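You operate a simulated robot arm through the tools that you are given. There is no shell and no other tool. Be economical: measure what you need, move in short steps, check, and stop when the job is done.

The job below is to be done with a simulated robot arm. You get a single attempt, and the scene is never put back.

## Task
Rake the hair out of the gold hairbrush on the heat mat.
Fine: use the pink rake pad and put it back; lay the clean brush on the black tray.

The check looks at the end state, three seconds after you hand in, the way a careful person would. Anything else that was tipped, shoved, dropped, spilled or broken makes it a failure.

## Robot
A 6-joint arm with a two-finger parallel gripper, fixed in place. Base frame: the origin is at the foot of the arm, x ahead of it, y to its left, z up; the work surface is at about z = 880. Readings come in mm, rad, newtons and seconds.
With the tool pointing down near the work surface it reaches from about 160 to 740 mm from the base axis. Its first joint turns from -2.897 to 2.897 rad. Payload 3.91 kg.
The TCP is the grasp point between the finger pads, 30 mm short of the fingertips. In the tool frame z runs along the fingers and y along their closing line. Largest opening 110 mm; finger width 20, thickness 10; the body of the gripper, 48 by 112 mm, starts 55 mm behind the TCP.
Orientation is that of the tool frame in the base frame, as a unit quaternion [x, y, z, w]. With the fingers straight down and closing along the base's y, the tool's x points along the base's -x, its y along +y and its z along -z.

## Interface
- The arm moves only by the tool apply_moves. Its arguments are lists of equal length, an entry for each row: "dr": the turn, a rotation vector about the tool's x, y, z in rad, a list of three; "translation": the shift along the tool's x, y, z in cm, a list of three; "gripper": the closure, from 0 (fully open) to 1 (shut). In form: {"dr": [[wx, wy, wz], ...], "translation": [[dx, dy, dz], ...], "gripper": [gripper, ...]}. A call has 1 to 8 rows; each row shifts and turns the commanded pose from where the row before left it, along the tool's axes as they then stand. Rows are played at 5 a second. More than 50 mm and 0.15 rad between two rows, or a gripper value outside its range, and nothing of the call is played. Where a pose cannot be reached the arm comes as near as it can. A force on the tool above 40 N (or 10 N above the force at the start of the call, whichever is more), or a blocked arm, ends the call early, and 0.2 s more pass. The fingers move at their own pace (about 45 mm/s each) and stop on an object; they squeeze with about 20 N. The grip force told is the motor's: it shows also when the fingers shut on nothing. Time passes only in rows, and 0.2 s behind the last, so rows that do not move let the fingers close. It gives the time, the measured TCP pose, the force on the tool (base axes), the opening and the grip force at its end, in the units of the frame above (readings bear some noise), and new pictures: "views" is both (left out), scene, wrist or none.
- Cameras (640 x 400 px; columns grow to the right, rows downward): "scene" is fixed at [49, 649.5, 1504.9]; the picture's right is [-0.72, -0.69, 0.00], its down [-0.52, 0.55, -0.66] and it looks along [0.45, -0.47, -0.76] (base axes); focal length 286 px, centre (320, 200). "wrist" rides on the gripper at [71, 22, -107] in the tool frame; the picture's right is [-0.29, 0.96, 0.00], its down [-0.76, -0.23, -0.61] and it looks along [-0.58, -0.18, 0.79] (tool axes); focal length 243 px, centre (320, 200). There is no depth. A picture from a camera that has moved, and an enlarged one, comes with that camera's place and axes in the base frame and with its lens.
- raise_lower(by): slides the trunk up (or, below 0, down) by that many mm; the arm rides with it, the base frame stays. It gives what a move gives, with no picture.
- enlarge(camera, box): a new picture of the part [left, top, right, bottom] of that camera's present view, enlarged. The clock stands still meanwhile.
- finish_job(): hands the job in; it is judged then, once.

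Go step by step. Nothing tells you positions but the pictures and the camera data: compare them with the known pose of the tool, close in by small moves and look again before you grip or let go. The budget is 120 turns and 170 pictures, counting those below and the enlarged ones. Unless the task says otherwise, let go and move clear before handing in, and close with one line.

The tools are called as a command line: name --argument value ..., lists and objects as JSON in quotes. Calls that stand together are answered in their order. apply_moves: Moves the arm, as the interface text tells. Its arguments: {"type":"object","properties":{"dr":{"type":"array","items":{"type":"array","items":{"type":"number"}}},"translation":{"type":"array","items":{"type":"array","items":{"type":"number"}}},"gripper":{"type":"array","items":{"type":"number"}},"views":{"type":"string","enum":["both","scene","wrist","none"]}},"required":["dr","translation","gripper"]} The other tools are called the same way: raise_lower (by) slides the trunk up or down; enlarge (camera, box) takes an enlarged picture of a part of a camera's view; finish_job () hands the job in.

At the start:

```text
time_s: 0.0
tool_pos: [384.2, 271.9, 1146.8]
ee_rot: [0.0, 1.0, 0.0, -0.001]
wrist_force: [0.3, -0.8, 0.8]
grip_width: 110.0
grasp_force: 0.1
trunk travel left (down, up): [-525.0, 65.0]
```

scene: 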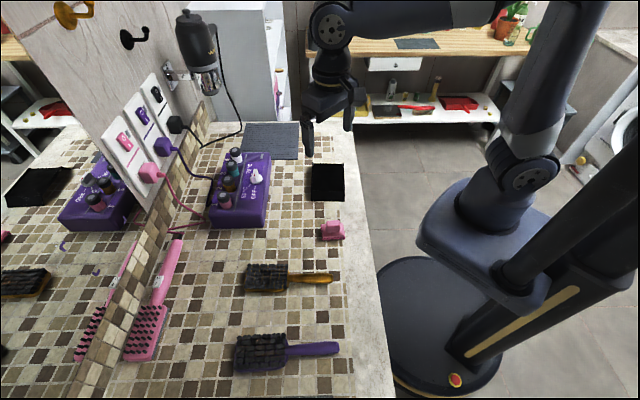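
wrist: 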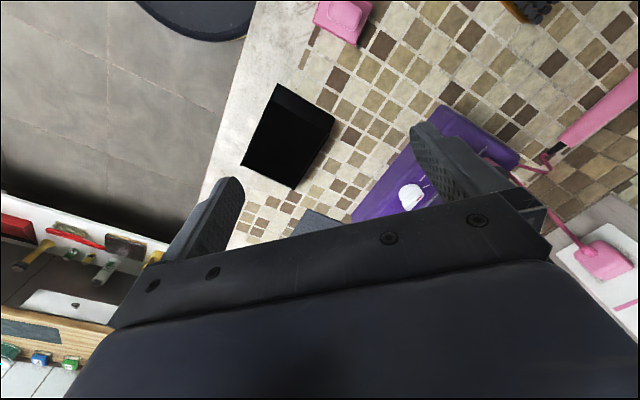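

I see a gold brush, a purple brush, a pink pad, a black tray, and a grey mat by the purple box. I'll enlarge the views to identify them.

enlarge --camera "scene" --box '[220, 220, 380, 320]'

enlarge --camera "scene" --box '[200, 110, 360, 210]'

enlarge --camera "scene" --box '[220, 300, 380, 400]'

```text
4.00 times, centred on (300, 270) of scene
camera zoom: at [49.0, 649.5, 1504.9], right [-0.72, -0.69, 0.0], down [-0.52, 0.55, -0.66], along [0.45, -0.47, -0.76], focal length 1144 px, centre (400, -80)
```

zoom: 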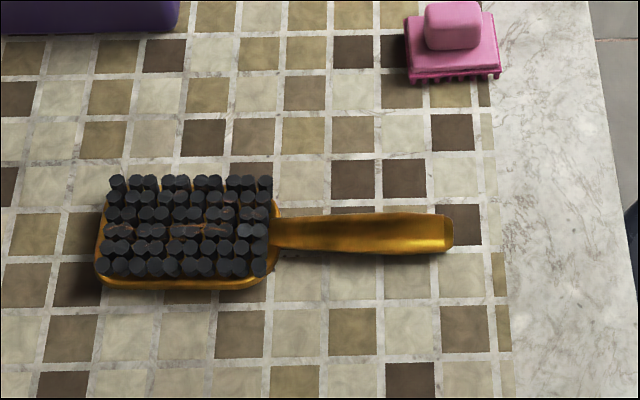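

```text
4.00 times, centred on (280, 160) of scene
camera zoom: at [49.0, 649.5, 1504.9], right [-0.72, -0.69, 0.0], down [-0.52, 0.55, -0.66], along [0.45, -0.47, -0.76], focal length 1144 px, centre (480, 360)
```

zoom: 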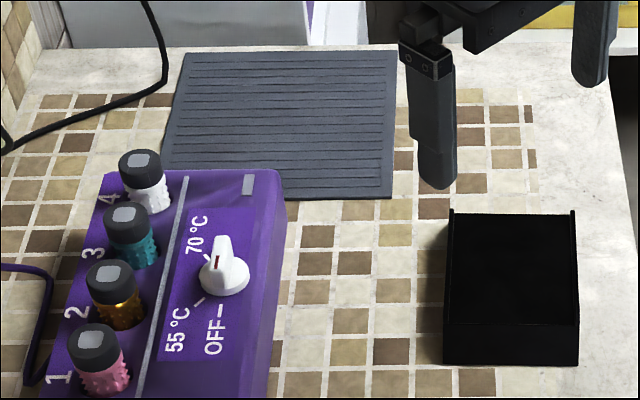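

```text
4.00 times, centred on (300, 350) of scene
camera zoom: at [49.0, 649.5, 1504.9], right [-0.72, -0.69, 0.0], down [-0.52, 0.55, -0.66], along [0.45, -0.47, -0.76], focal length 1144 px, centre (400, -400)
```

zoom: 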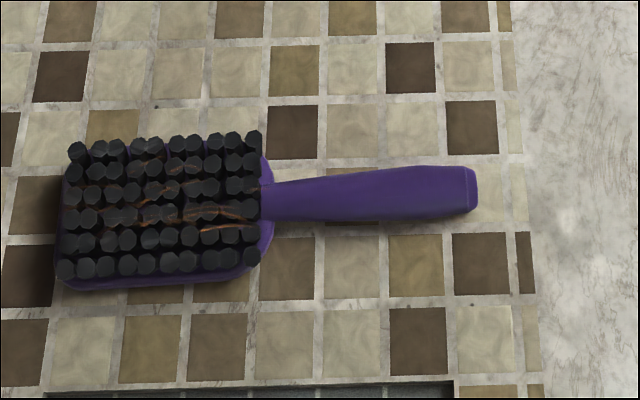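

The gold brush lies on the tiles near (330, 528), and something dark lies just off the bottom of the scene view near y = 650. I'll swing the wrist camera over to look there before deciding which thing is the heat mat.

apply_moves --dr '[[0, 0, 0], [0, 0, 0], [0, 0, 0], [0, 0, 0], [0, 0, -0.149], [0, 0, -0.149], [0, 0, -0.149], [0, 0, -0.149]]' --translation '[[3, 3.8, 0], [3, 3.8, 0], [3, 3.8, 0], [3, 3.8, 0], [0, 0, 0], [0, 0, 0], [0, 0, 0], [0, 0, 0]]' --gripper '[0, 0, 0, 0, 0, 0, 0, 0]' --views "none"

apply_moves --dr '[[0, 0, -0.149], [0, 0, -0.149], [0, 0, -0.149], [0, 0, -0.149], [0, 0, -0.149], [0, 0, -0.149], [0, 0, -0.149], [0, 0, -0.149]]' --translation '[[0, 0, 0], [0, 0, 0], [0, 0, 0], [0, 0, 0], [0, 0, 0], [0, 0, 0], [0, 0, 0], [0, 0, 0]]' --gripper '[0, 0, 0, 0, 0, 0, 0, 0]' --views "wrist"

```text
time_s: 1.8
tool_pos: [261.9, 424.0, 1146.4]
ee_rot: [-0.296, 0.955, 0.0, 0.0]
wrist_force: [0.0, 0.3, -0.3]
grip_width: 109.9
grasp_force: 0.0
trunk travel left (down, up): [-525.0, 65.0]
```

```text
time_s: 3.6
tool_pos: [262.7, 424.3, 1146.1]
ee_rot: [0.781, -0.625, 0.0, 0.0]
wrist_force: [-0.4, 0.6, 0.1]
grip_width: 109.7
grasp_force: 0.0
trunk travel left (down, up): [-525.0, 65.0]
camera wrist: at [257.4, 350.2, 1254.2], right [-1.0, 0.07, 0.0], down [0.06, 0.79, 0.61], along [0.04, 0.61, -0.79], focal length 243 px, centre (320, 200)
```

wrist: 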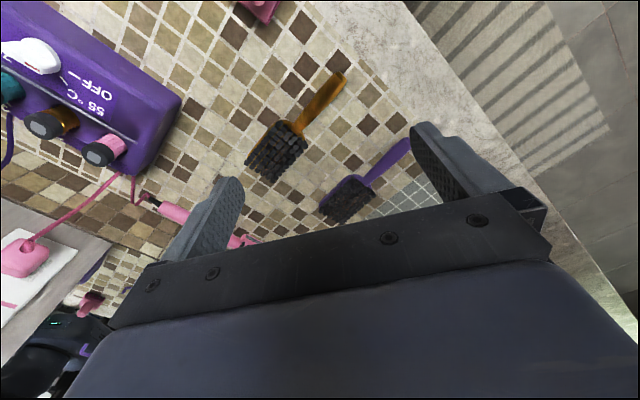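

A grey gridded thing lies beyond the purple brush. I'll move farther along +y to see it.

apply_moves --dr '[[0, 0, 0], [0, 0, 0], [0, 0, 0], [0, 0, 0]]' --translation '[[-4.5, 0.5, 0], [-4.5, 0.5, 0], [-4.5, 0.5, 0], [-4.5, 0.5, 0]]' --gripper '[0, 0, 0, 0]' --views "wrist"

```text
time_s: 4.6
tool_pos: [203.0, 594.7, 1145.6]
ee_rot: [0.78, -0.626, 0.0, 0.002]
wrist_force: [-0.4, 0.3, -0.1]
grip_width: 109.8
grasp_force: 0.1
trunk travel left (down, up): [-525.0, 65.0]
camera wrist: at [197.6, 522.2, 1253.5], right [-1.0, 0.08, 0.0], down [0.06, 0.79, 0.61], along [0.05, 0.6, -0.8], focal length 243 px, centre (320, 200)
```

wrist: 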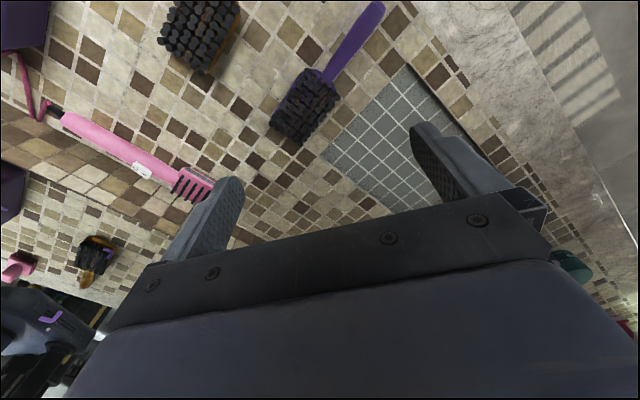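

There's a grey gridded mat near (90, 700) and a ribbed one near (700, 170). I'll look at the gridded one closely first.

apply_moves --dr '[[0, 0, 0], [0, 0, 0], [0, 0, 0]]' --translation '[[-2.8, 2.9, 0], [-2.8, 2.9, 0], [-2.8, 2.9, 0]]' --gripper '[0, 0, 0]' --views "wrist"

enlarge --camera "wrist" --box '[160, 0, 480, 200]'

```text
time_s: 5.4
tool_pos: [118.5, 644.3, 1145.6]
ee_rot: [0.78, -0.626, 0.0, -0.001]
wrist_force: [0.7, 0.7, 0.3]
grip_width: 109.7
grasp_force: 0.1
out of reach, approached as far as the arm can: row 3
trunk travel left (down, up): [-525.0, 65.0]
camera wrist: at [113.3, 570.3, 1252.5], right [-1.0, 0.08, 0.0], down [0.06, 0.79, 0.61], along [0.05, 0.61, -0.79], focal length 243 px, centre (320, 200)
```

wrist: 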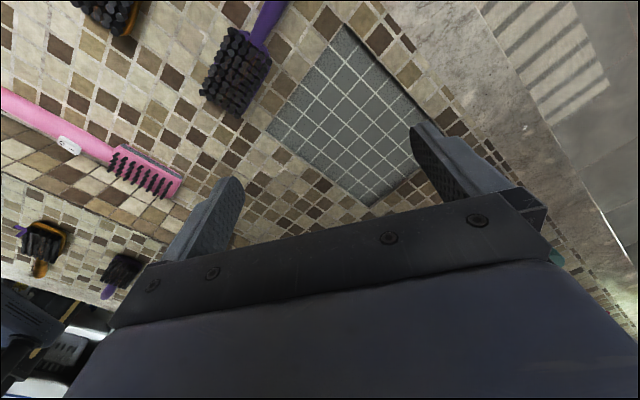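

```text
2.00 times, centred on (320, 100) of wrist
camera zoom: at [113.3, 570.3, 1252.5], right [-1.0, 0.08, 0.0], down [0.06, 0.79, 0.61], along [0.05, 0.61, -0.79], focal length 485 px, centre (320, 400)
```

zoom: 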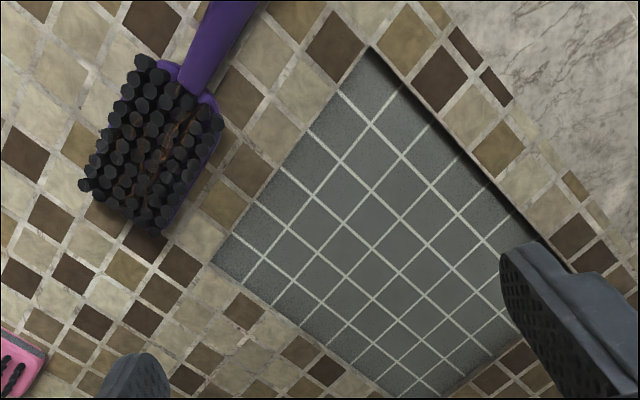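

That gridded piece looks like a cutting mat, so the ribbed one by the heater should be the heat mat. I'll swing back over the pad, tray and ribbed mat for a closer look.

apply_moves --dr '[[0, 0, 0], [0, 0, 0], [0, 0, 0], [0, 0, 0], [0, 0, 0], [0, 0, 0], [0, 0, 0.149], [0, 0, 0.149]]' --translation '[[4.6, -2, 0], [4.6, -2, 0], [4.6, -2, 0], [4.6, -2, 0], [4.6, -2, 0], [4.6, -2, 0], [0, 0, 0], [0, 0, 0]]' --gripper '[0, 0, 0, 0, 0, 0, 0, 0]' --views "none"

apply_moves --dr '[[0, 0, 0.149], [0, 0, 0.149], [0, 0, 0.149], [0, 0, 0.149], [0, 0, 0.149], [0, 0, 0.149], [0, 0, 0.149], [0, 0, 0.149]]' --translation '[[0, 0, 0], [0, 0, 0], [0, 0, 0], [0, 0, 0], [0, 0, 0], [0, 0, 0], [0, 0, 0], [0, 0, 0]]' --gripper '[0, 0, 0, 0, 0, 0, 0, 0]' --views "wrist"

```text
refused: row 1 steps farther than a row can; nothing moved
```

```text
time_s: 7.2
tool_pos: [118.1, 644.7, 1146.0]
ee_rot: [-0.293, 0.956, 0.001, 0.001]
wrist_force: [-0.1, -0.4, -0.8]
grip_width: 110.4
grasp_force: 0.1
trunk travel left (down, up): [-525.0, 65.0]
camera wrist: at [47.5, 623.0, 1252.6], right [-0.29, 0.96, 0.0], down [0.76, 0.23, 0.61], along [0.58, 0.18, -0.79], focal length 243 px, centre (320, 200)
```

wrist: 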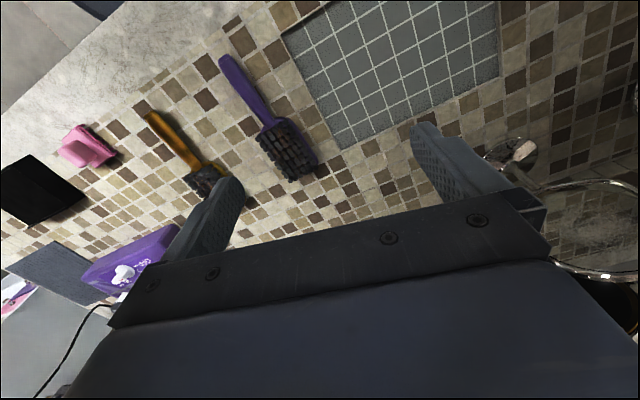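

Now I'll translate back toward the pad and tray.

apply_moves --dr '[[0, 0, 0], [0, 0, 0], [0, 0, 0], [0, 0, 0], [0, 0, 0], [0, 0, 0], [0, 0, 0], [0, 0, 0]]' --translation '[[0.45, -4.7, 0], [0.45, -4.7, 0], [0.45, -4.7, 0], [0.45, -4.7, 0], [0.45, -4.7, 0], [0.45, -4.7, 0], [0.45, -4.7, 0], [0.45, -4.7, 0]]' --gripper '[0, 0, 0, 0, 0, 0, 0, 0]' --views "wrist"

enlarge --camera "wrist" --box '[80, 0, 400, 200]'

```text
time_s: 9.0
tool_pos: [299.7, 312.7, 1144.0]
ee_rot: [-0.294, 0.956, -0.001, 0.0]
wrist_force: [-0.4, 0.1, 0.2]
grip_width: 110.1
grasp_force: 0.1
trunk travel left (down, up): [-525.0, 65.0]
camera wrist: at [228.6, 291.4, 1252.1], right [-0.3, 0.95, 0.0], down [0.76, 0.24, 0.61], along [0.58, 0.18, -0.79], focal length 243 px, centre (320, 200)
```

wrist: 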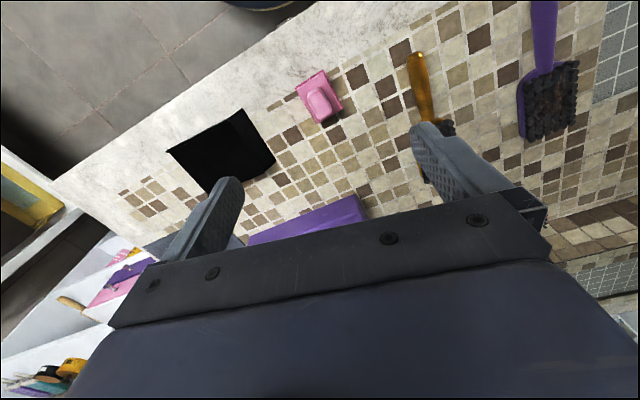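

```text
2.00 times, centred on (240, 100) of wrist
camera zoom: at [228.6, 291.4, 1252.1], right [-0.3, 0.95, 0.0], down [0.76, 0.24, 0.61], along [0.58, 0.18, -0.79], focal length 485 px, centre (480, 400)
```

zoom: 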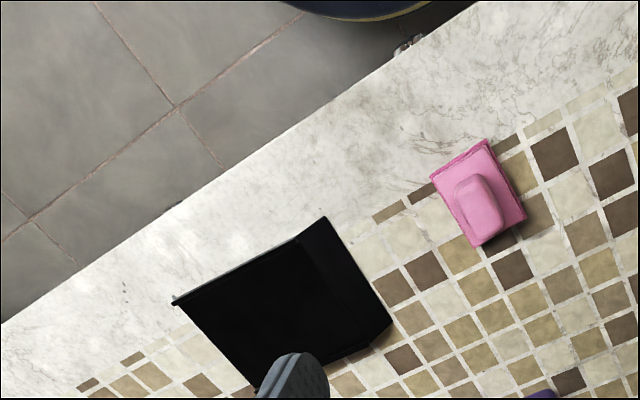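

The tray has side walls and the pink pad's knob is near (317, 319). I'll turn to line up with the gold brush handle and come down above the handle near (280, 469).

apply_moves --dr '[[0, 0, -0.085], [0, 0, -0.085], [0, 0, 0], [0, 0, 0], [0, 0, 0], [0, 0, 0]]' --translation '[[0, 0, 0], [0, 0, 0], [-2.3, 3.15, 2.5], [-2.3, 3.15, 2.5], [-2.3, 3.15, 2.5], [-2.3, 3.15, 2.5]]' --gripper '[0, 0, 0, 0, 0, 0]' --views "both"

```text
time_s: 10.4
tool_pos: [278.3, 469.2, 1044.4]
ee_rot: [-0.374, 0.927, 0.0, 0.0]
wrist_force: [0.7, -0.2, 0.5]
grip_width: 110.3
grasp_force: 0.0
trunk travel left (down, up): [-525.0, 65.0]
camera wrist: at [212.2, 435.8, 1151.9], right [-0.46, 0.89, 0.0], down [0.71, 0.36, 0.61], along [0.54, 0.28, -0.79], focal length 243 px, centre (320, 200)
```

scene: 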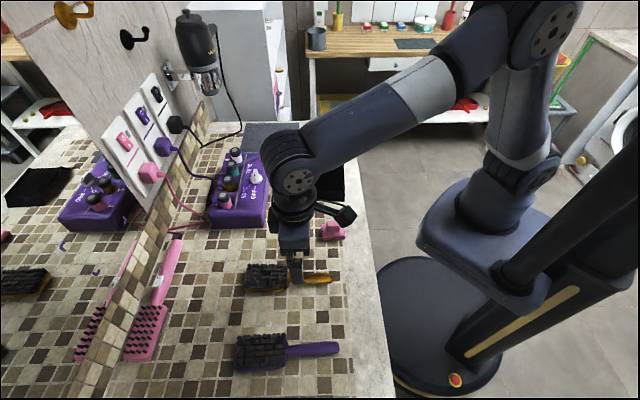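
wrist: 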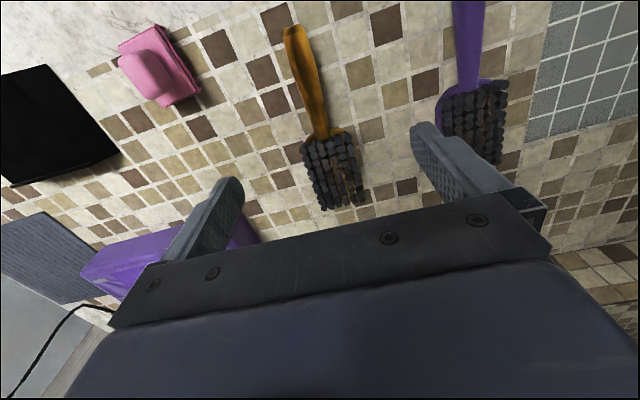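

The brush lies along about 45°, with the handle end at (234, 421) and the neck at (299, 487), so the gripper is nearly centred. I'll come down around the handle.

apply_moves --dr '[[0, 0, -0.02], [0, 0, 0], [0, 0, 0], [0, 0, 0]]' --translation '[[-0.5, -0.1, 3], [0, 0, 4], [0, 0, 3], [0, 0, 2]]' --gripper '[0, 0, 0, 0]' --views "both"

enlarge --camera "scene" --box '[230, 220, 350, 295]'

```text
time_s: 11.4
tool_pos: [282.9, 470.9, 925.9]
ee_rot: [-0.384, 0.923, 0.0, 0.0]
wrist_force: [-0.8, 0.5, 0.0]
grip_width: 110.0
grasp_force: 0.2
trunk travel left (down, up): [-525.0, 65.0]
camera wrist: at [217.7, 436.8, 1034.4], right [-0.47, 0.88, 0.0], down [0.7, 0.38, 0.61], along [0.54, 0.29, -0.79], focal length 243 px, centre (320, 200)
```

scene: 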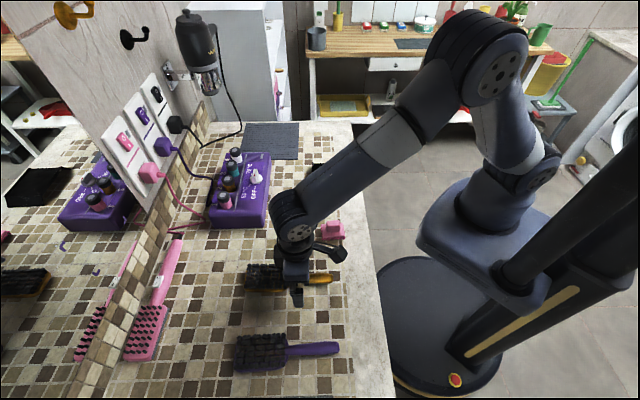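
wrist: 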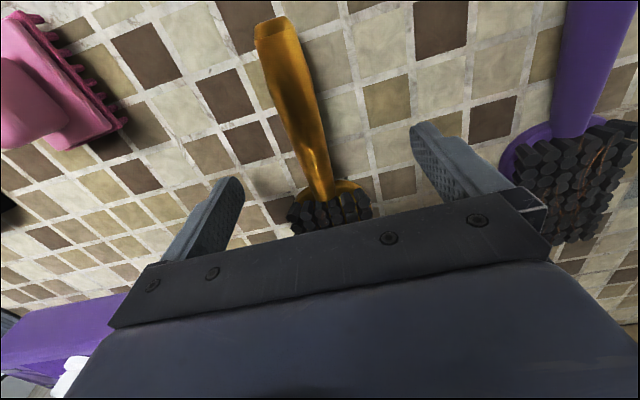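

```text
5.33 times, centred on (290, 258) of scene
camera zoom: at [49.0, 649.5, 1504.9], right [-0.72, -0.69, 0.0], down [-0.52, 0.55, -0.66], along [0.45, -0.47, -0.76], focal length 1525 px, centre (480, -107)
```

zoom: 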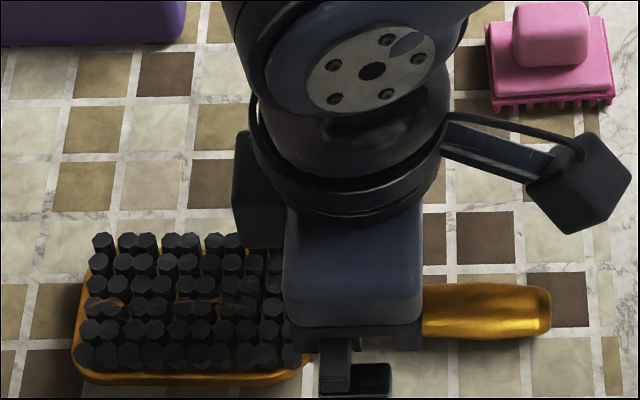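

The handle is centred between the fingers. I'll go down the last bit and close.

apply_moves --dr '[[0, 0, 0], [0, 0, 0], [0, 0, 0], [0, 0, 0], [0, 0, 0], [0, 0, 0], [0, 0, 0], [0, 0, 0]]' --translation '[[0, 0, 0.6], [0, 0, 0.5], [0, 0, 0], [0, 0, 0], [0, 0, 0], [0, 0, 0], [0, 0, 0], [0, 0, 0]]' --gripper '[0, 0, 0.5, 0.8, 1, 1, 1, 1]' --views "both"

```text
time_s: 13.2
tool_pos: [283.8, 471.2, 916.1]
ee_rot: [-0.383, 0.924, 0.0, 0.0]
wrist_force: [0.6, -0.6, 0.4]
grip_width: 25.1
grasp_force: 20.0
trunk travel left (down, up): [-525.0, 65.0]
camera wrist: at [217.7, 437.0, 1023.4], right [-0.47, 0.88, 0.0], down [0.7, 0.38, 0.61], along [0.54, 0.29, -0.79], focal length 243 px, centre (320, 200)
```

scene: 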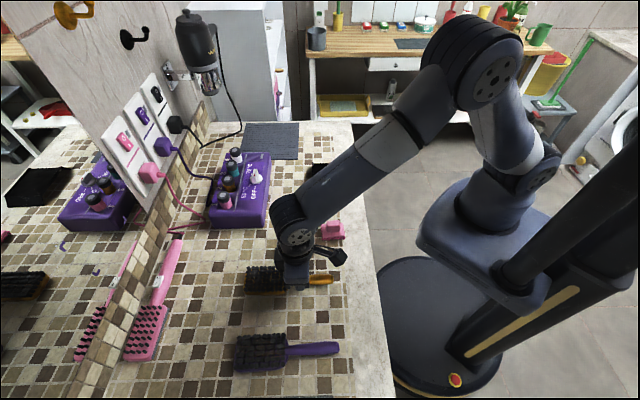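
wrist: 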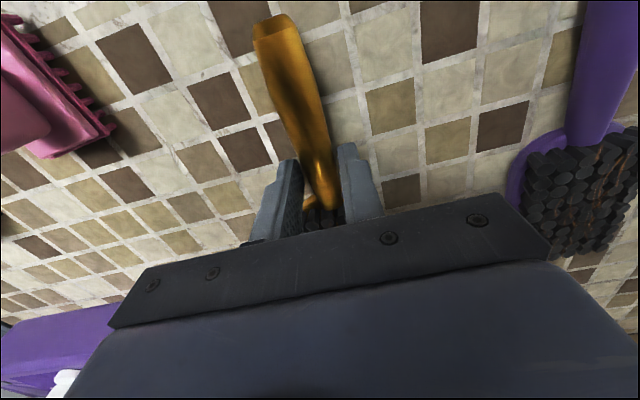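

The grip is firm at 25 mm wide. I'll lift and check that the brush hangs level.

apply_moves --dr '[[0, 0, 0], [0, 0, 0], [0, 0, 0], [0, 0, 0], [0, 0, 0]]' --translation '[[0, 0, -1], [0, 0, -2], [0, 0, -4], [0, 0, -4], [0, 0, -3]]' --gripper '[1, 1, 1, 1, 1]' --views "both"

enlarge --camera "scene" --box '[200, 180, 360, 280]'

```text
time_s: 14.4
tool_pos: [282.3, 473.2, 1054.8]
ee_rot: [-0.384, 0.923, -0.001, 0.0]
wrist_force: [-0.4, 0.7, 0.5]
grip_width: 0.0
grasp_force: 19.6
trunk travel left (down, up): [-525.0, 65.0]
camera wrist: at [217.4, 437.8, 1163.0], right [-0.47, 0.88, 0.0], down [0.7, 0.38, 0.61], along [0.54, 0.29, -0.79], focal length 243 px, centre (320, 200)
```

scene: 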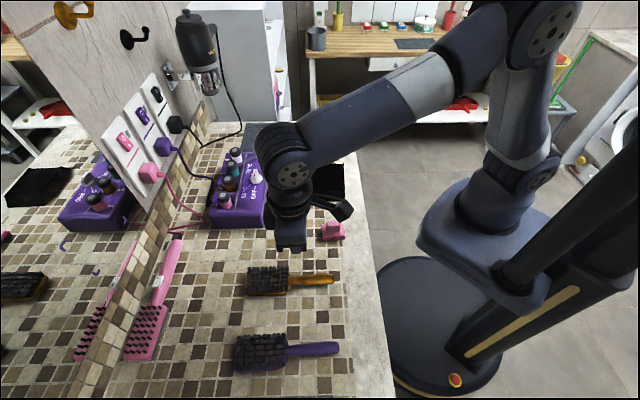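
wrist: 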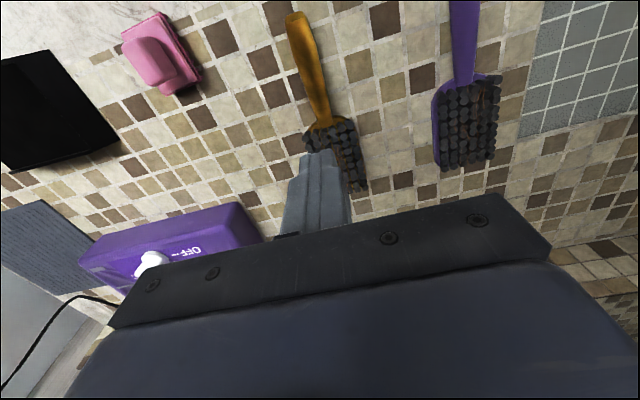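

```text
4.00 times, centred on (280, 230) of scene
camera zoom: at [49.0, 649.5, 1504.9], right [-0.72, -0.69, 0.0], down [-0.52, 0.55, -0.66], along [0.45, -0.47, -0.76], focal length 1144 px, centre (480, 80)
```

zoom: 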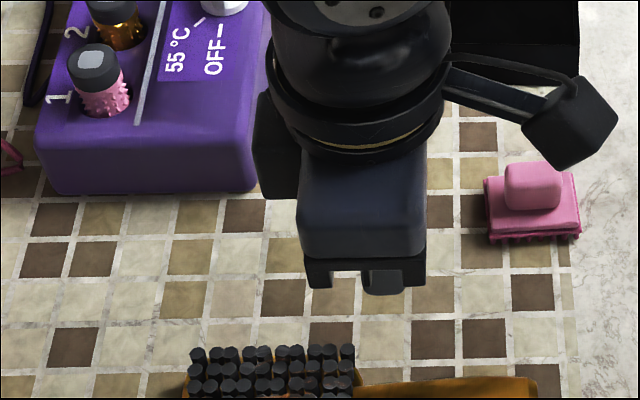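

The fingers slipped off the top of the handle, but the brush hasn't moved. I need to grip lower, so I'll reopen and go down until the tips nearly touch the surface.

apply_moves --dr '[[0, 0, 0], [0, 0, 0], [0, 0, 0], [0, 0, 0], [0, 0, 0], [0, 0, 0], [0, 0, 0], [0, 0, 0]]' --translation '[[0, 0, 0], [0, 0, 0], [0, 0, 0], [0, 0, 4], [0, 0, 4], [0, 0, 4], [0, 0, 2], [0, 0, 0]]' --gripper '[0.3, 0.3, 0.3, 0.3, 0.3, 0.3, 0.3, 0.3]' --views "wrist"

apply_moves --dr '[[0, 0, 0], [0, 0, 0], [0, 0, 0], [0, 0, 0], [0, 0, 0]]' --translation '[[0, 0, 0.2], [0, 0, 0.2], [0, 0, 0.1], [0, 0, 0.1], [0, 0, 0]]' --gripper '[0.3, 0.3, 0.3, 0.3, 0.3]' --views "none"

```text
time_s: 16.2
tool_pos: [282.5, 471.6, 914.7]
ee_rot: [-0.383, 0.924, 0.001, 0.0]
wrist_force: [0.3, 0.3, 0.6]
grip_width: 77.2
grasp_force: 0.0
trunk travel left (down, up): [-525.0, 65.0]
camera wrist: at [217.7, 437.8, 1022.8], right [-0.47, 0.88, 0.0], down [0.7, 0.38, 0.61], along [0.54, 0.29, -0.79], focal length 243 px, centre (320, 200)
```

wrist: 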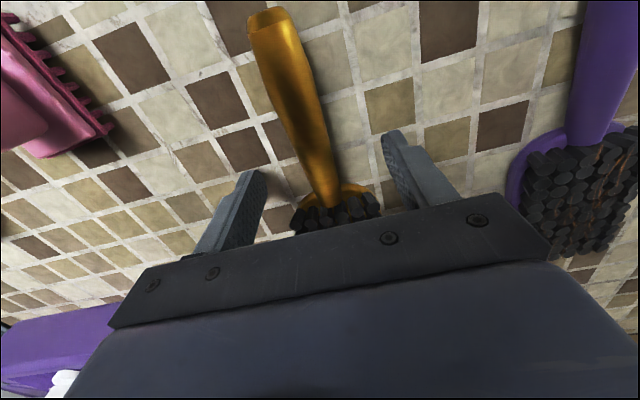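

```text
time_s: 17.4
tool_pos: [282.3, 471.6, 910.3]
ee_rot: [-0.383, 0.924, 0.0, 0.001]
wrist_force: [-0.2, 1.8, 8.4]
grip_width: 76.7
grasp_force: 0.1
trunk travel left (down, up): [-525.0, 65.0]
```

The fingertips touch the counter at TCP z ≈ 910. I'll back off 1 mm and close.

apply_moves --dr '[[0, 0, 0], [0, 0, 0], [0, 0, 0], [0, 0, 0], [0, 0, 0], [0, 0, 0]]' --translation '[[0, 0, -0.15], [0, 0, 0], [0, 0, 0], [0, 0, 0], [0, 0, 0], [0, 0, 0]]' --gripper '[0.3, 0.7, 1, 1, 1, 1]' --views "wrist"

apply_moves --dr '[[0, 0, 0], [0, 0, 0], [0, 0, 0]]' --translation '[[0, 0, -0.5], [0, 0, -1], [0, 0, -1.5]]' --gripper '[1, 1, 1]' --views "both"

```text
time_s: 18.8
tool_pos: [284.2, 471.5, 911.0]
ee_rot: [-0.384, 0.923, 0.0, 0.0]
wrist_force: [-0.2, -1.0, 0.1]
grip_width: 25.3
grasp_force: 19.7
trunk travel left (down, up): [-525.0, 65.0]
camera wrist: at [217.8, 437.3, 1018.2], right [-0.47, 0.88, 0.0], down [0.7, 0.38, 0.61], along [0.54, 0.29, -0.79], focal length 243 px, centre (320, 200)
```

wrist: 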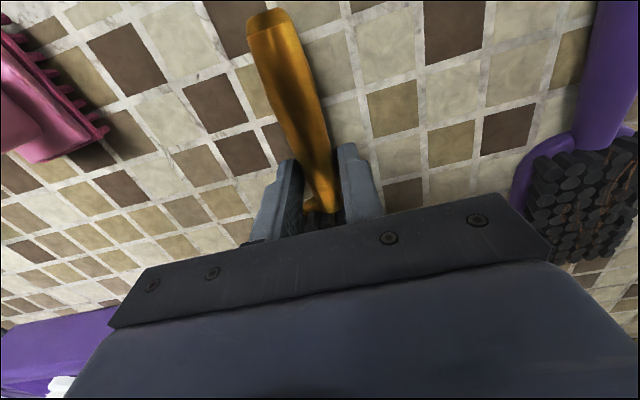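

```text
time_s: 19.6
tool_pos: [281.5, 472.5, 939.5]
ee_rot: [-0.383, 0.924, -0.001, 0.0]
wrist_force: [1.1, -0.5, -1.0]
grip_width: 25.0
grasp_force: 20.0
trunk travel left (down, up): [-525.0, 65.0]
camera wrist: at [217.2, 437.6, 1047.6], right [-0.47, 0.88, 0.0], down [0.7, 0.38, 0.61], along [0.54, 0.29, -0.79], focal length 243 px, centre (320, 200)
```

scene: 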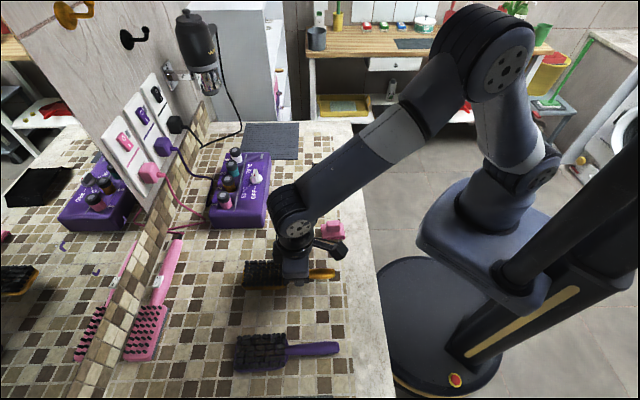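
wrist: 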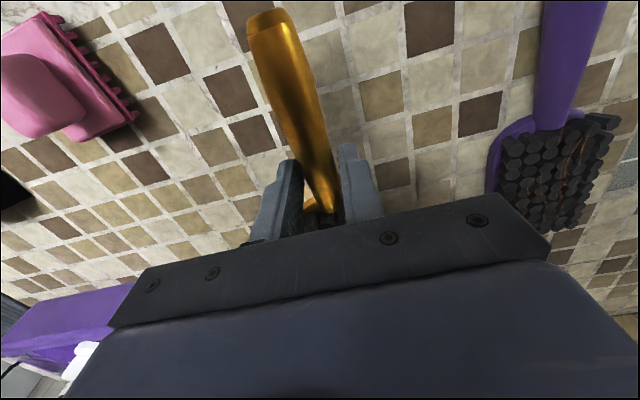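

The brush came up with the gripper this time. I'll lift slowly to a carrying height and check again.

apply_moves --dr '[[0, 0, 0], [0, 0, 0], [0, 0, 0], [0, 0, 0], [0, 0, 0], [0, 0, 0]]' --translation '[[0, 0, -1.5], [0, 0, -1.5], [0, 0, -1.5], [0, 0, -1.5], [0, 0, -1.5], [0, 0, -1.5]]' --gripper '[1, 1, 1, 1, 1, 1]' --views "scene"

enlarge --camera "scene" --box '[200, 180, 360, 280]'

```text
time_s: 21.0
tool_pos: [284.8, 471.6, 1030.3]
ee_rot: [-0.383, 0.924, 0.0, 0.0]
wrist_force: [0.6, 0.0, -0.6]
grip_width: 25.1
grasp_force: 20.1
trunk travel left (down, up): [-525.0, 65.0]
```

scene: 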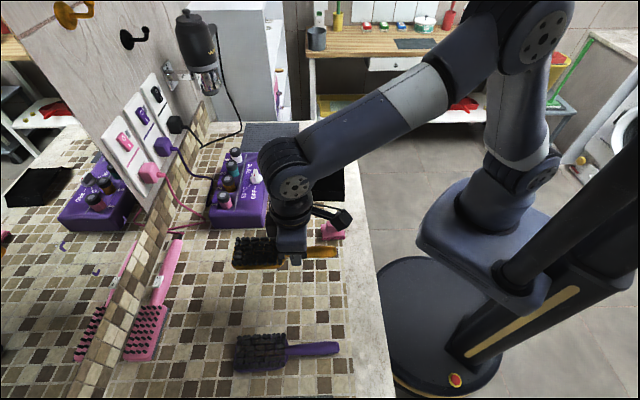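

```text
4.00 times, centred on (280, 230) of scene
camera zoom: at [49.0, 649.5, 1504.9], right [-0.72, -0.69, 0.0], down [-0.52, 0.55, -0.66], along [0.45, -0.47, -0.76], focal length 1144 px, centre (480, 80)
```

zoom: 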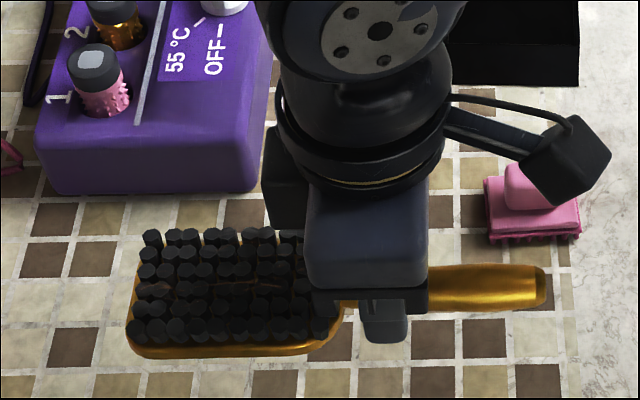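

The brush hangs level. I plan to lay it with the same heading on the corner of the ribbed mat, head centre near (653, 195), so I'll raise it over the box and carry it sideways.

apply_moves --dr '[[0, 0, 0], [0, 0, 0], [0, 0, 0], [0, 0, 0], [0, 0, 0], [0, 0, 0], [0, 0, 0], [0, 0, 0]]' --translation '[[0, 0, -2], [0, 0, -2.5], [0, 0, -2.5], [0, -2, 0], [0, -3.5, 0], [0, -3.5, 0], [0, -3.5, 0], [0, -3.5, 0]]' --gripper '[1, 1, 1, 1, 1, 1, 1, 1]' --views "scene"

apply_moves --dr '[[0, 0, 0], [0, 0, 0], [0, 0, 0], [0, 0, 0], [0, 0, 0], [0, 0, 0], [0, 0, 0], [0, 0, 0]]' --translation '[[0, -3.7, 0], [0.2, -3.7, 0], [0.2, -3.7, 0], [0.2, -3.7, 0], [0.2, -3.7, 0], [0.2, -3.7, 0], [0.1, -3.7, 0], [0, -2, 0]]' --gripper '[1, 1, 1, 1, 1, 1, 1, 1]' --views "both"

```text
time_s: 22.8
tool_pos: [394.4, 357.0, 1100.4]
ee_rot: [-0.383, 0.924, 0.0, 0.0]
wrist_force: [0.5, -0.1, -0.9]
grip_width: 25.3
grasp_force: 19.7
trunk travel left (down, up): [-525.0, 65.0]
```

scene: 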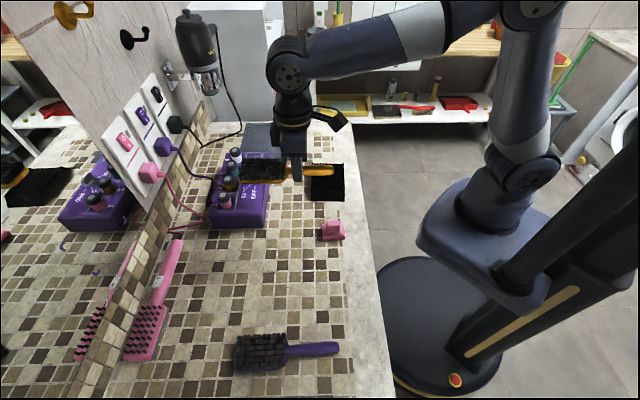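

```text
time_s: 24.6
tool_pos: [585.5, 153.3, 1101.4]
ee_rot: [-0.384, 0.923, 0.0, 0.0]
wrist_force: [-0.3, 0.3, -1.0]
grip_width: 24.9
grasp_force: 19.6
trunk travel left (down, up): [-525.0, 65.0]
camera wrist: at [521.0, 119.0, 1208.6], right [-0.47, 0.88, 0.0], down [0.7, 0.38, 0.61], along [0.54, 0.29, -0.79], focal length 243 px, centre (320, 200)
```

scene: 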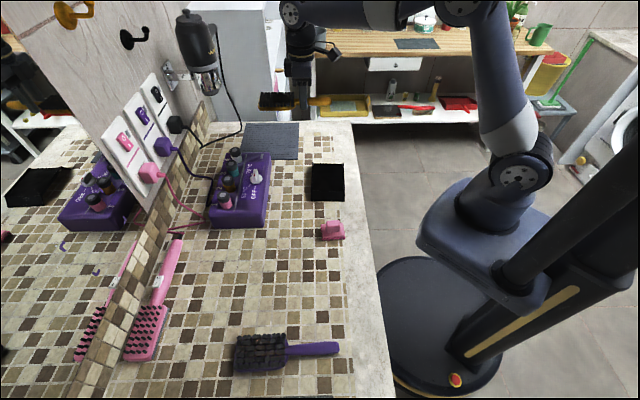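
wrist: 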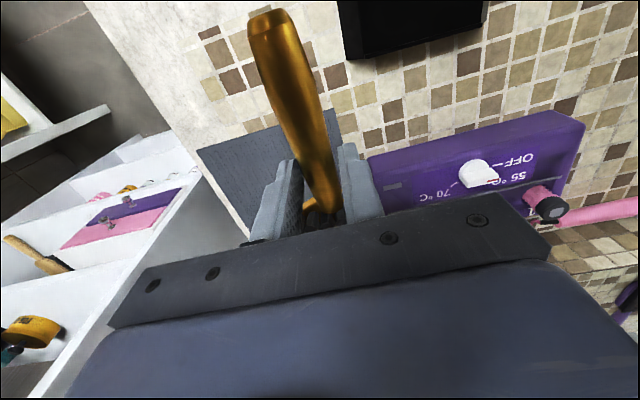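

The mat corner comes out at about (600, 183), matching the scene view. I'll shift to TCP (612, 138) and lower toward the mat.

apply_moves --dr '[[0, 0, 0], [0, 0, 0], [0, 0, 0], [0, 0, 0], [0, 0, 0]]' --translation '[[-0.8, -3, 0], [0, 0, 4], [0, 0, 4], [0, 0, 4], [0, 0, 3]]' --gripper '[1, 1, 1, 1, 1]' --views "both"

enlarge --camera "scene" --box '[210, 90, 370, 190]'

```text
time_s: 25.8
tool_pos: [613.5, 137.0, 949.4]
ee_rot: [-0.383, 0.924, -0.001, 0.0]
wrist_force: [-0.2, -0.9, -1.3]
grip_width: 24.9
grasp_force: 19.9
trunk travel left (down, up): [-525.0, 65.0]
camera wrist: at [548.6, 103.2, 1057.5], right [-0.47, 0.88, 0.0], down [0.7, 0.38, 0.61], along [0.53, 0.29, -0.79], focal length 243 px, centre (320, 200)
```

scene: 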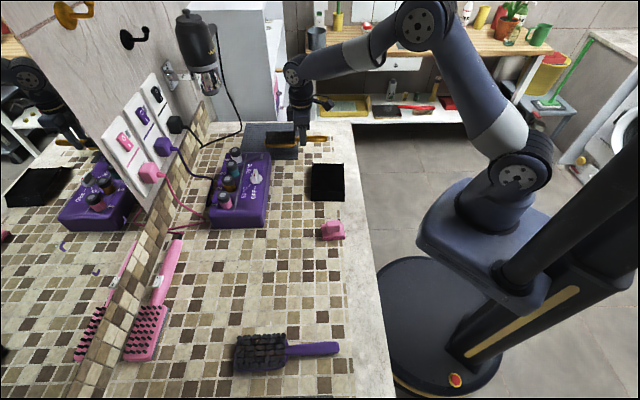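
wrist: 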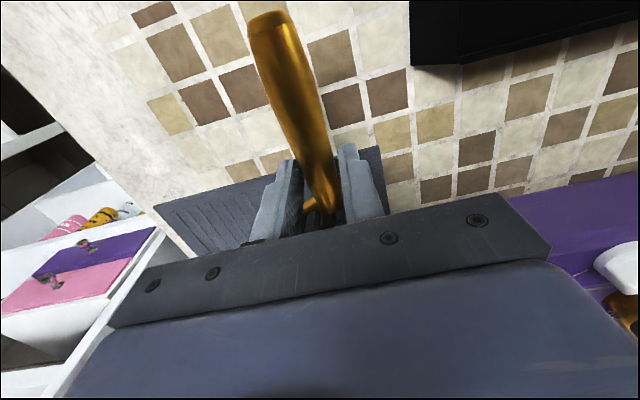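

```text
4.00 times, centred on (290, 140) of scene
camera zoom: at [49.0, 649.5, 1504.9], right [-0.72, -0.69, 0.0], down [-0.52, 0.55, -0.66], along [0.45, -0.47, -0.76], focal length 1144 px, centre (440, 440)
```

zoom: 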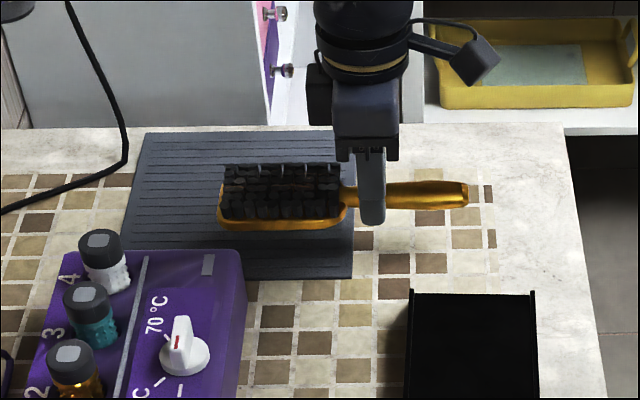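

The brush is over the mat. I'll lower it in small steps and watch the force.

apply_moves --dr '[[0, 0, 0], [0, 0, 0], [0, 0, 0], [0, 0, 0], [0, 0, 0]]' --translation '[[0, 0, 1], [0, 0, 0.8], [0, 0, 0.5], [0, 0, 0.3], [0, 0, 0.2]]' --gripper '[1, 1, 1, 1, 1]' --views "none"

```text
time_s: 27.0
tool_pos: [613.0, 138.3, 922.4]
ee_rot: [-0.384, 0.923, 0.0, 0.0]
wrist_force: [0.7, 0.6, 0.0]
grip_width: 25.2
grasp_force: 19.7
trunk travel left (down, up): [-525.0, 65.0]
```

apply_moves --dr '[[0, 0, 0], [0, 0, 0], [0, 0, 0], [0, 0, 0]]' --translation '[[0, 0, 0.2], [0, 0, 0.2], [0, 0, 0.1], [0, 0, 0.1]]' --gripper '[1, 1, 1, 1]' --views "scene"

enlarge --camera "scene" --box '[230, 100, 350, 175]'

```text
time_s: 28.0
tool_pos: [613.9, 137.9, 916.1]
ee_rot: [-0.383, 0.924, 0.0, 0.0]
wrist_force: [-1.1, 0.2, -0.7]
grip_width: 24.9
grasp_force: 20.2
trunk travel left (down, up): [-525.0, 65.0]
```

scene: 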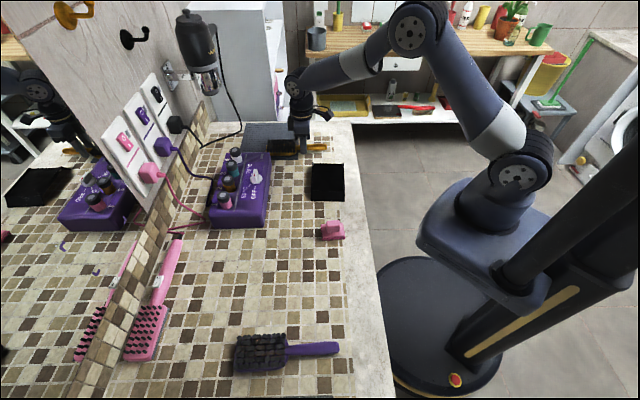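

```text
5.33 times, centred on (290, 138) of scene
camera zoom: at [49.0, 649.5, 1504.9], right [-0.72, -0.69, 0.0], down [-0.52, 0.55, -0.66], along [0.45, -0.47, -0.76], focal length 1525 px, centre (480, 533)
```

zoom: 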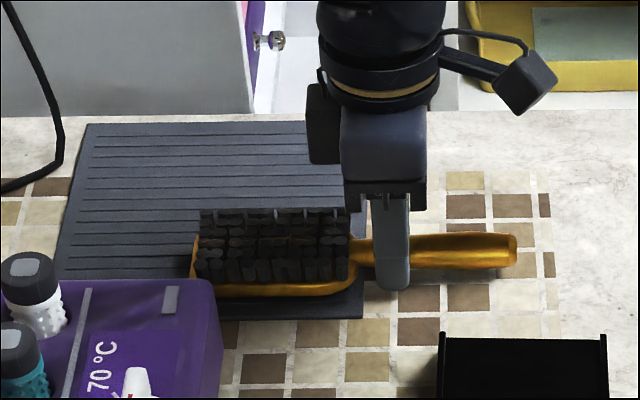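

It's not down yet; I'll continue lowering.

apply_moves --dr '[[0, 0, 0], [0, 0, 0], [0, 0, 0], [0, 0, 0]]' --translation '[[0, 0, 0.1], [0, 0, 0.1], [0, 0, 0.1], [0, 0, 0]]' --gripper '[1, 1, 1, 1]' --views "none"

```text
time_s: 29.0
tool_pos: [613.2, 138.5, 914.9]
ee_rot: [-0.384, 0.924, 0.0, 0.002]
wrist_force: [1.5, -1.6, 4.6]
grip_width: 24.7
grasp_force: 19.1
trunk travel left (down, up): [-525.0, 65.0]
```

There's contact at about 4 mm above the counter, which is the mat's thickness. I'll release gently and rise straight up.

apply_moves --dr '[[0, 0, 0], [0, 0, 0], [0, 0, 0], [0, 0, 0], [0, 0, 0], [0, 0, 0], [0, 0, 0], [0, 0, 0]]' --translation '[[0, 0, 0], [0, 0, 0], [0, 0, 0], [0, 0, 0], [0, 0, -2], [0, 0, -4], [0, 0, -4], [0, 0, -4]]' --gripper '[0.7, 0.5, 0.3, 0.3, 0.3, 0.2, 0.1, 0]' --views "both"

enlarge --camera "scene" --box '[230, 100, 350, 175]'

enlarge --camera "scene" --box '[280, 150, 376, 210]'

```text
time_s: 30.8
tool_pos: [613.1, 138.9, 1055.1]
ee_rot: [-0.383, 0.924, -0.001, 0.0]
wrist_force: [0.3, -0.5, 0.0]
grip_width: 109.8
grasp_force: 0.1
trunk travel left (down, up): [-525.0, 65.0]
camera wrist: at [547.0, 103.9, 1161.9], right [-0.47, 0.88, 0.0], down [0.7, 0.38, 0.61], along [0.54, 0.29, -0.79], focal length 243 px, centre (320, 200)
```

scene: 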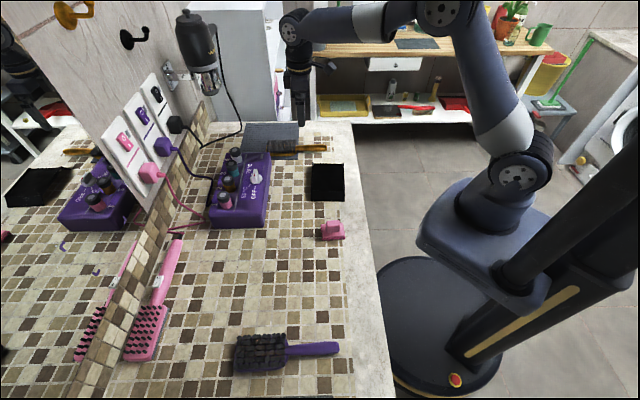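
wrist: 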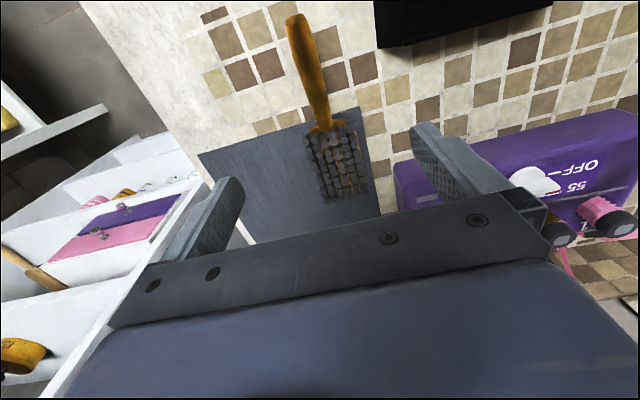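

```text
5.33 times, centred on (290, 138) of scene
camera zoom: at [49.0, 649.5, 1504.9], right [-0.72, -0.69, 0.0], down [-0.52, 0.55, -0.66], along [0.45, -0.47, -0.76], focal length 1525 px, centre (480, 533)
```

zoom: 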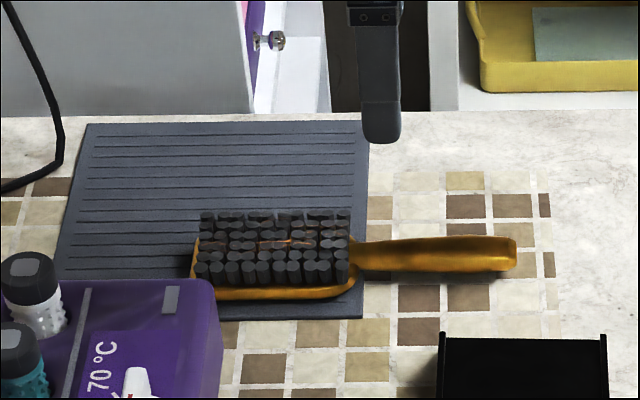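

```text
6.67 times, centred on (328, 180) of scene
camera zoom: at [49.0, 649.5, 1504.9], right [-0.72, -0.69, 0.0], down [-0.52, 0.55, -0.66], along [0.45, -0.47, -0.76], focal length 1906 px, centre (267, 333)
```

zoom: 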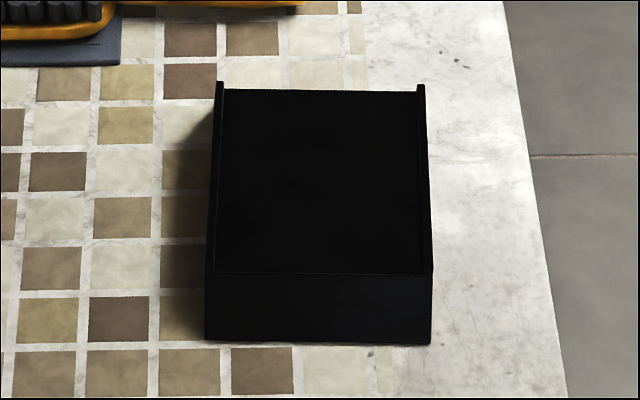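

The brush lies flat on the heat mat. Now I'll fetch the pink pad by moving above (317, 319) with the same heading.

apply_moves --dr '[[0, 0, 0], [0, 0, 0], [0, 0, 0], [0, 0, 0], [0, 0, 0], [0, 0, 0], [0, 0, 0], [0, 0, 0]]' --translation '[[1, 4.2, 0], [1, 4.2, 0], [1, 4.2, 0], [1, 4.2, 0], [1, 4.2, 0], [1, 4.2, 0], [1, 4.2, 0], [1, 4.2, 0]]' --gripper '[0, 0, 0, 0, 0, 0, 0, 0]' --views "wrist"

enlarge --camera "wrist" --box '[160, 0, 480, 200]'

```text
time_s: 32.6
tool_pos: [317.5, 318.4, 1054.0]
ee_rot: [-0.384, 0.923, -0.001, 0.0]
wrist_force: [-0.5, -0.5, 0.6]
grip_width: 109.9
grasp_force: 0.1
trunk travel left (down, up): [-525.0, 65.0]
camera wrist: at [251.9, 284.4, 1161.7], right [-0.47, 0.88, 0.0], down [0.7, 0.38, 0.61], along [0.54, 0.29, -0.79], focal length 243 px, centre (320, 200)
```

wrist: 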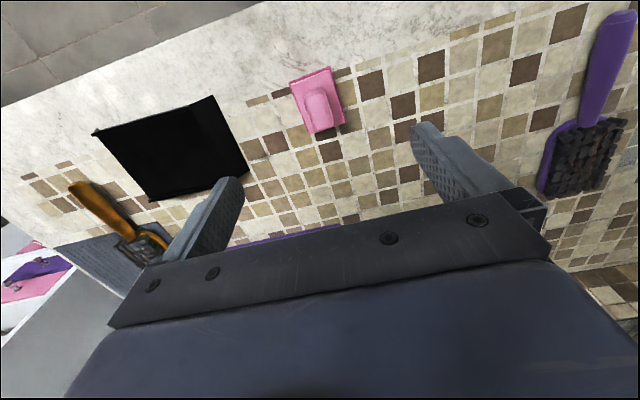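

```text
2.00 times, centred on (320, 100) of wrist
camera zoom: at [251.9, 284.4, 1161.7], right [-0.47, 0.88, 0.0], down [0.7, 0.38, 0.61], along [0.54, 0.29, -0.79], focal length 485 px, centre (320, 400)
```

zoom: 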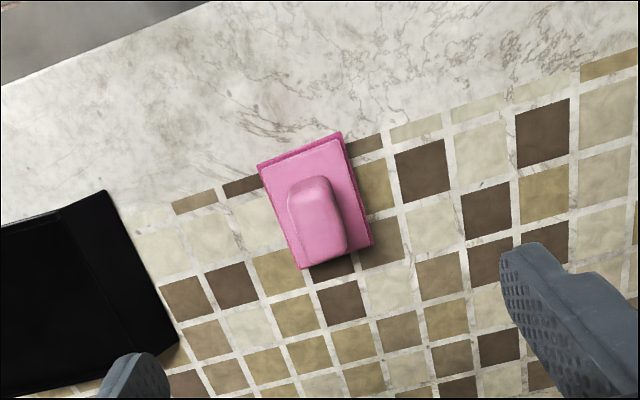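

The pad is centred near (319, 318), about 60 × 45 mm, with the knob's narrow side across the closing line. I'll lower with the fingers part-closed, stop above it and check.

apply_moves --dr '[[0, 0, 0], [0, 0, 0], [0, 0, 0], [0, 0, 0]]' --translation '[[-0.1, 0, 3.5], [0, 0, 4], [0, 0, 2.5], [0, 0, 0]]' --gripper '[0.55, 0.55, 0.55, 0.55]' --views "both"

enlarge --camera "scene" --box '[280, 190, 376, 250]'

enlarge --camera "wrist" --box '[200, 40, 440, 190]'

```text
time_s: 33.6
tool_pos: [319.2, 317.6, 955.3]
ee_rot: [-0.383, 0.924, -0.001, 0.0]
wrist_force: [-0.7, 0.4, -0.1]
grip_width: 49.4
grasp_force: 0.0
trunk travel left (down, up): [-525.0, 65.0]
camera wrist: at [254.9, 283.3, 1062.5], right [-0.47, 0.88, 0.0], down [0.7, 0.38, 0.61], along [0.54, 0.29, -0.79], focal length 243 px, centre (320, 200)
```

scene: 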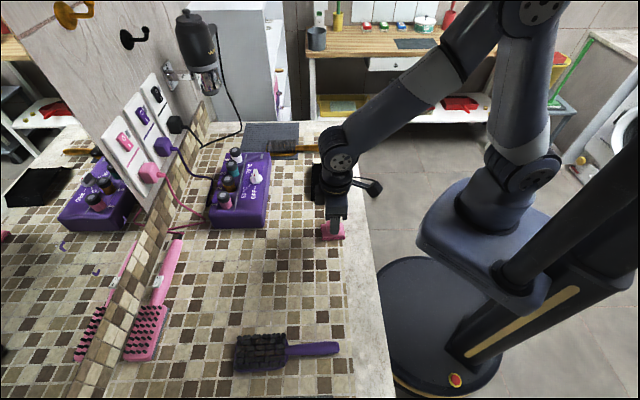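
wrist: 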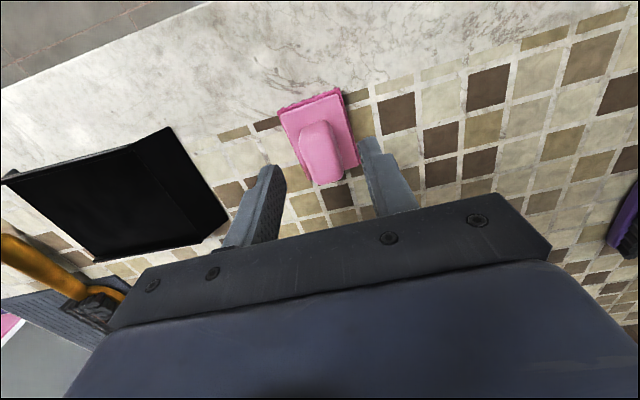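

```text
6.67 times, centred on (328, 220) of scene
camera zoom: at [49.0, 649.5, 1504.9], right [-0.72, -0.69, 0.0], down [-0.52, 0.55, -0.66], along [0.45, -0.47, -0.76], focal length 1906 px, centre (267, 67)
```

zoom: 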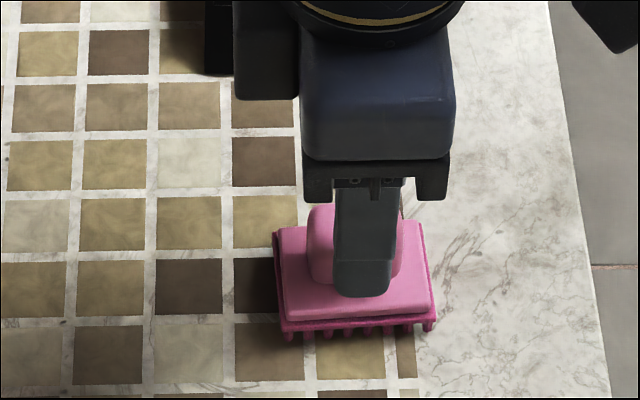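

```text
2.67 times, centred on (320, 115) of wrist
camera zoom: at [254.9, 283.3, 1062.5], right [-0.47, 0.88, 0.0], down [0.7, 0.38, 0.61], along [0.54, 0.29, -0.79], focal length 647 px, centre (320, 427)
```

zoom: 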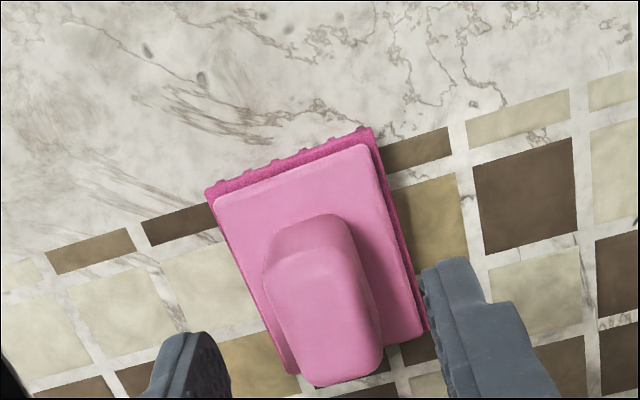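

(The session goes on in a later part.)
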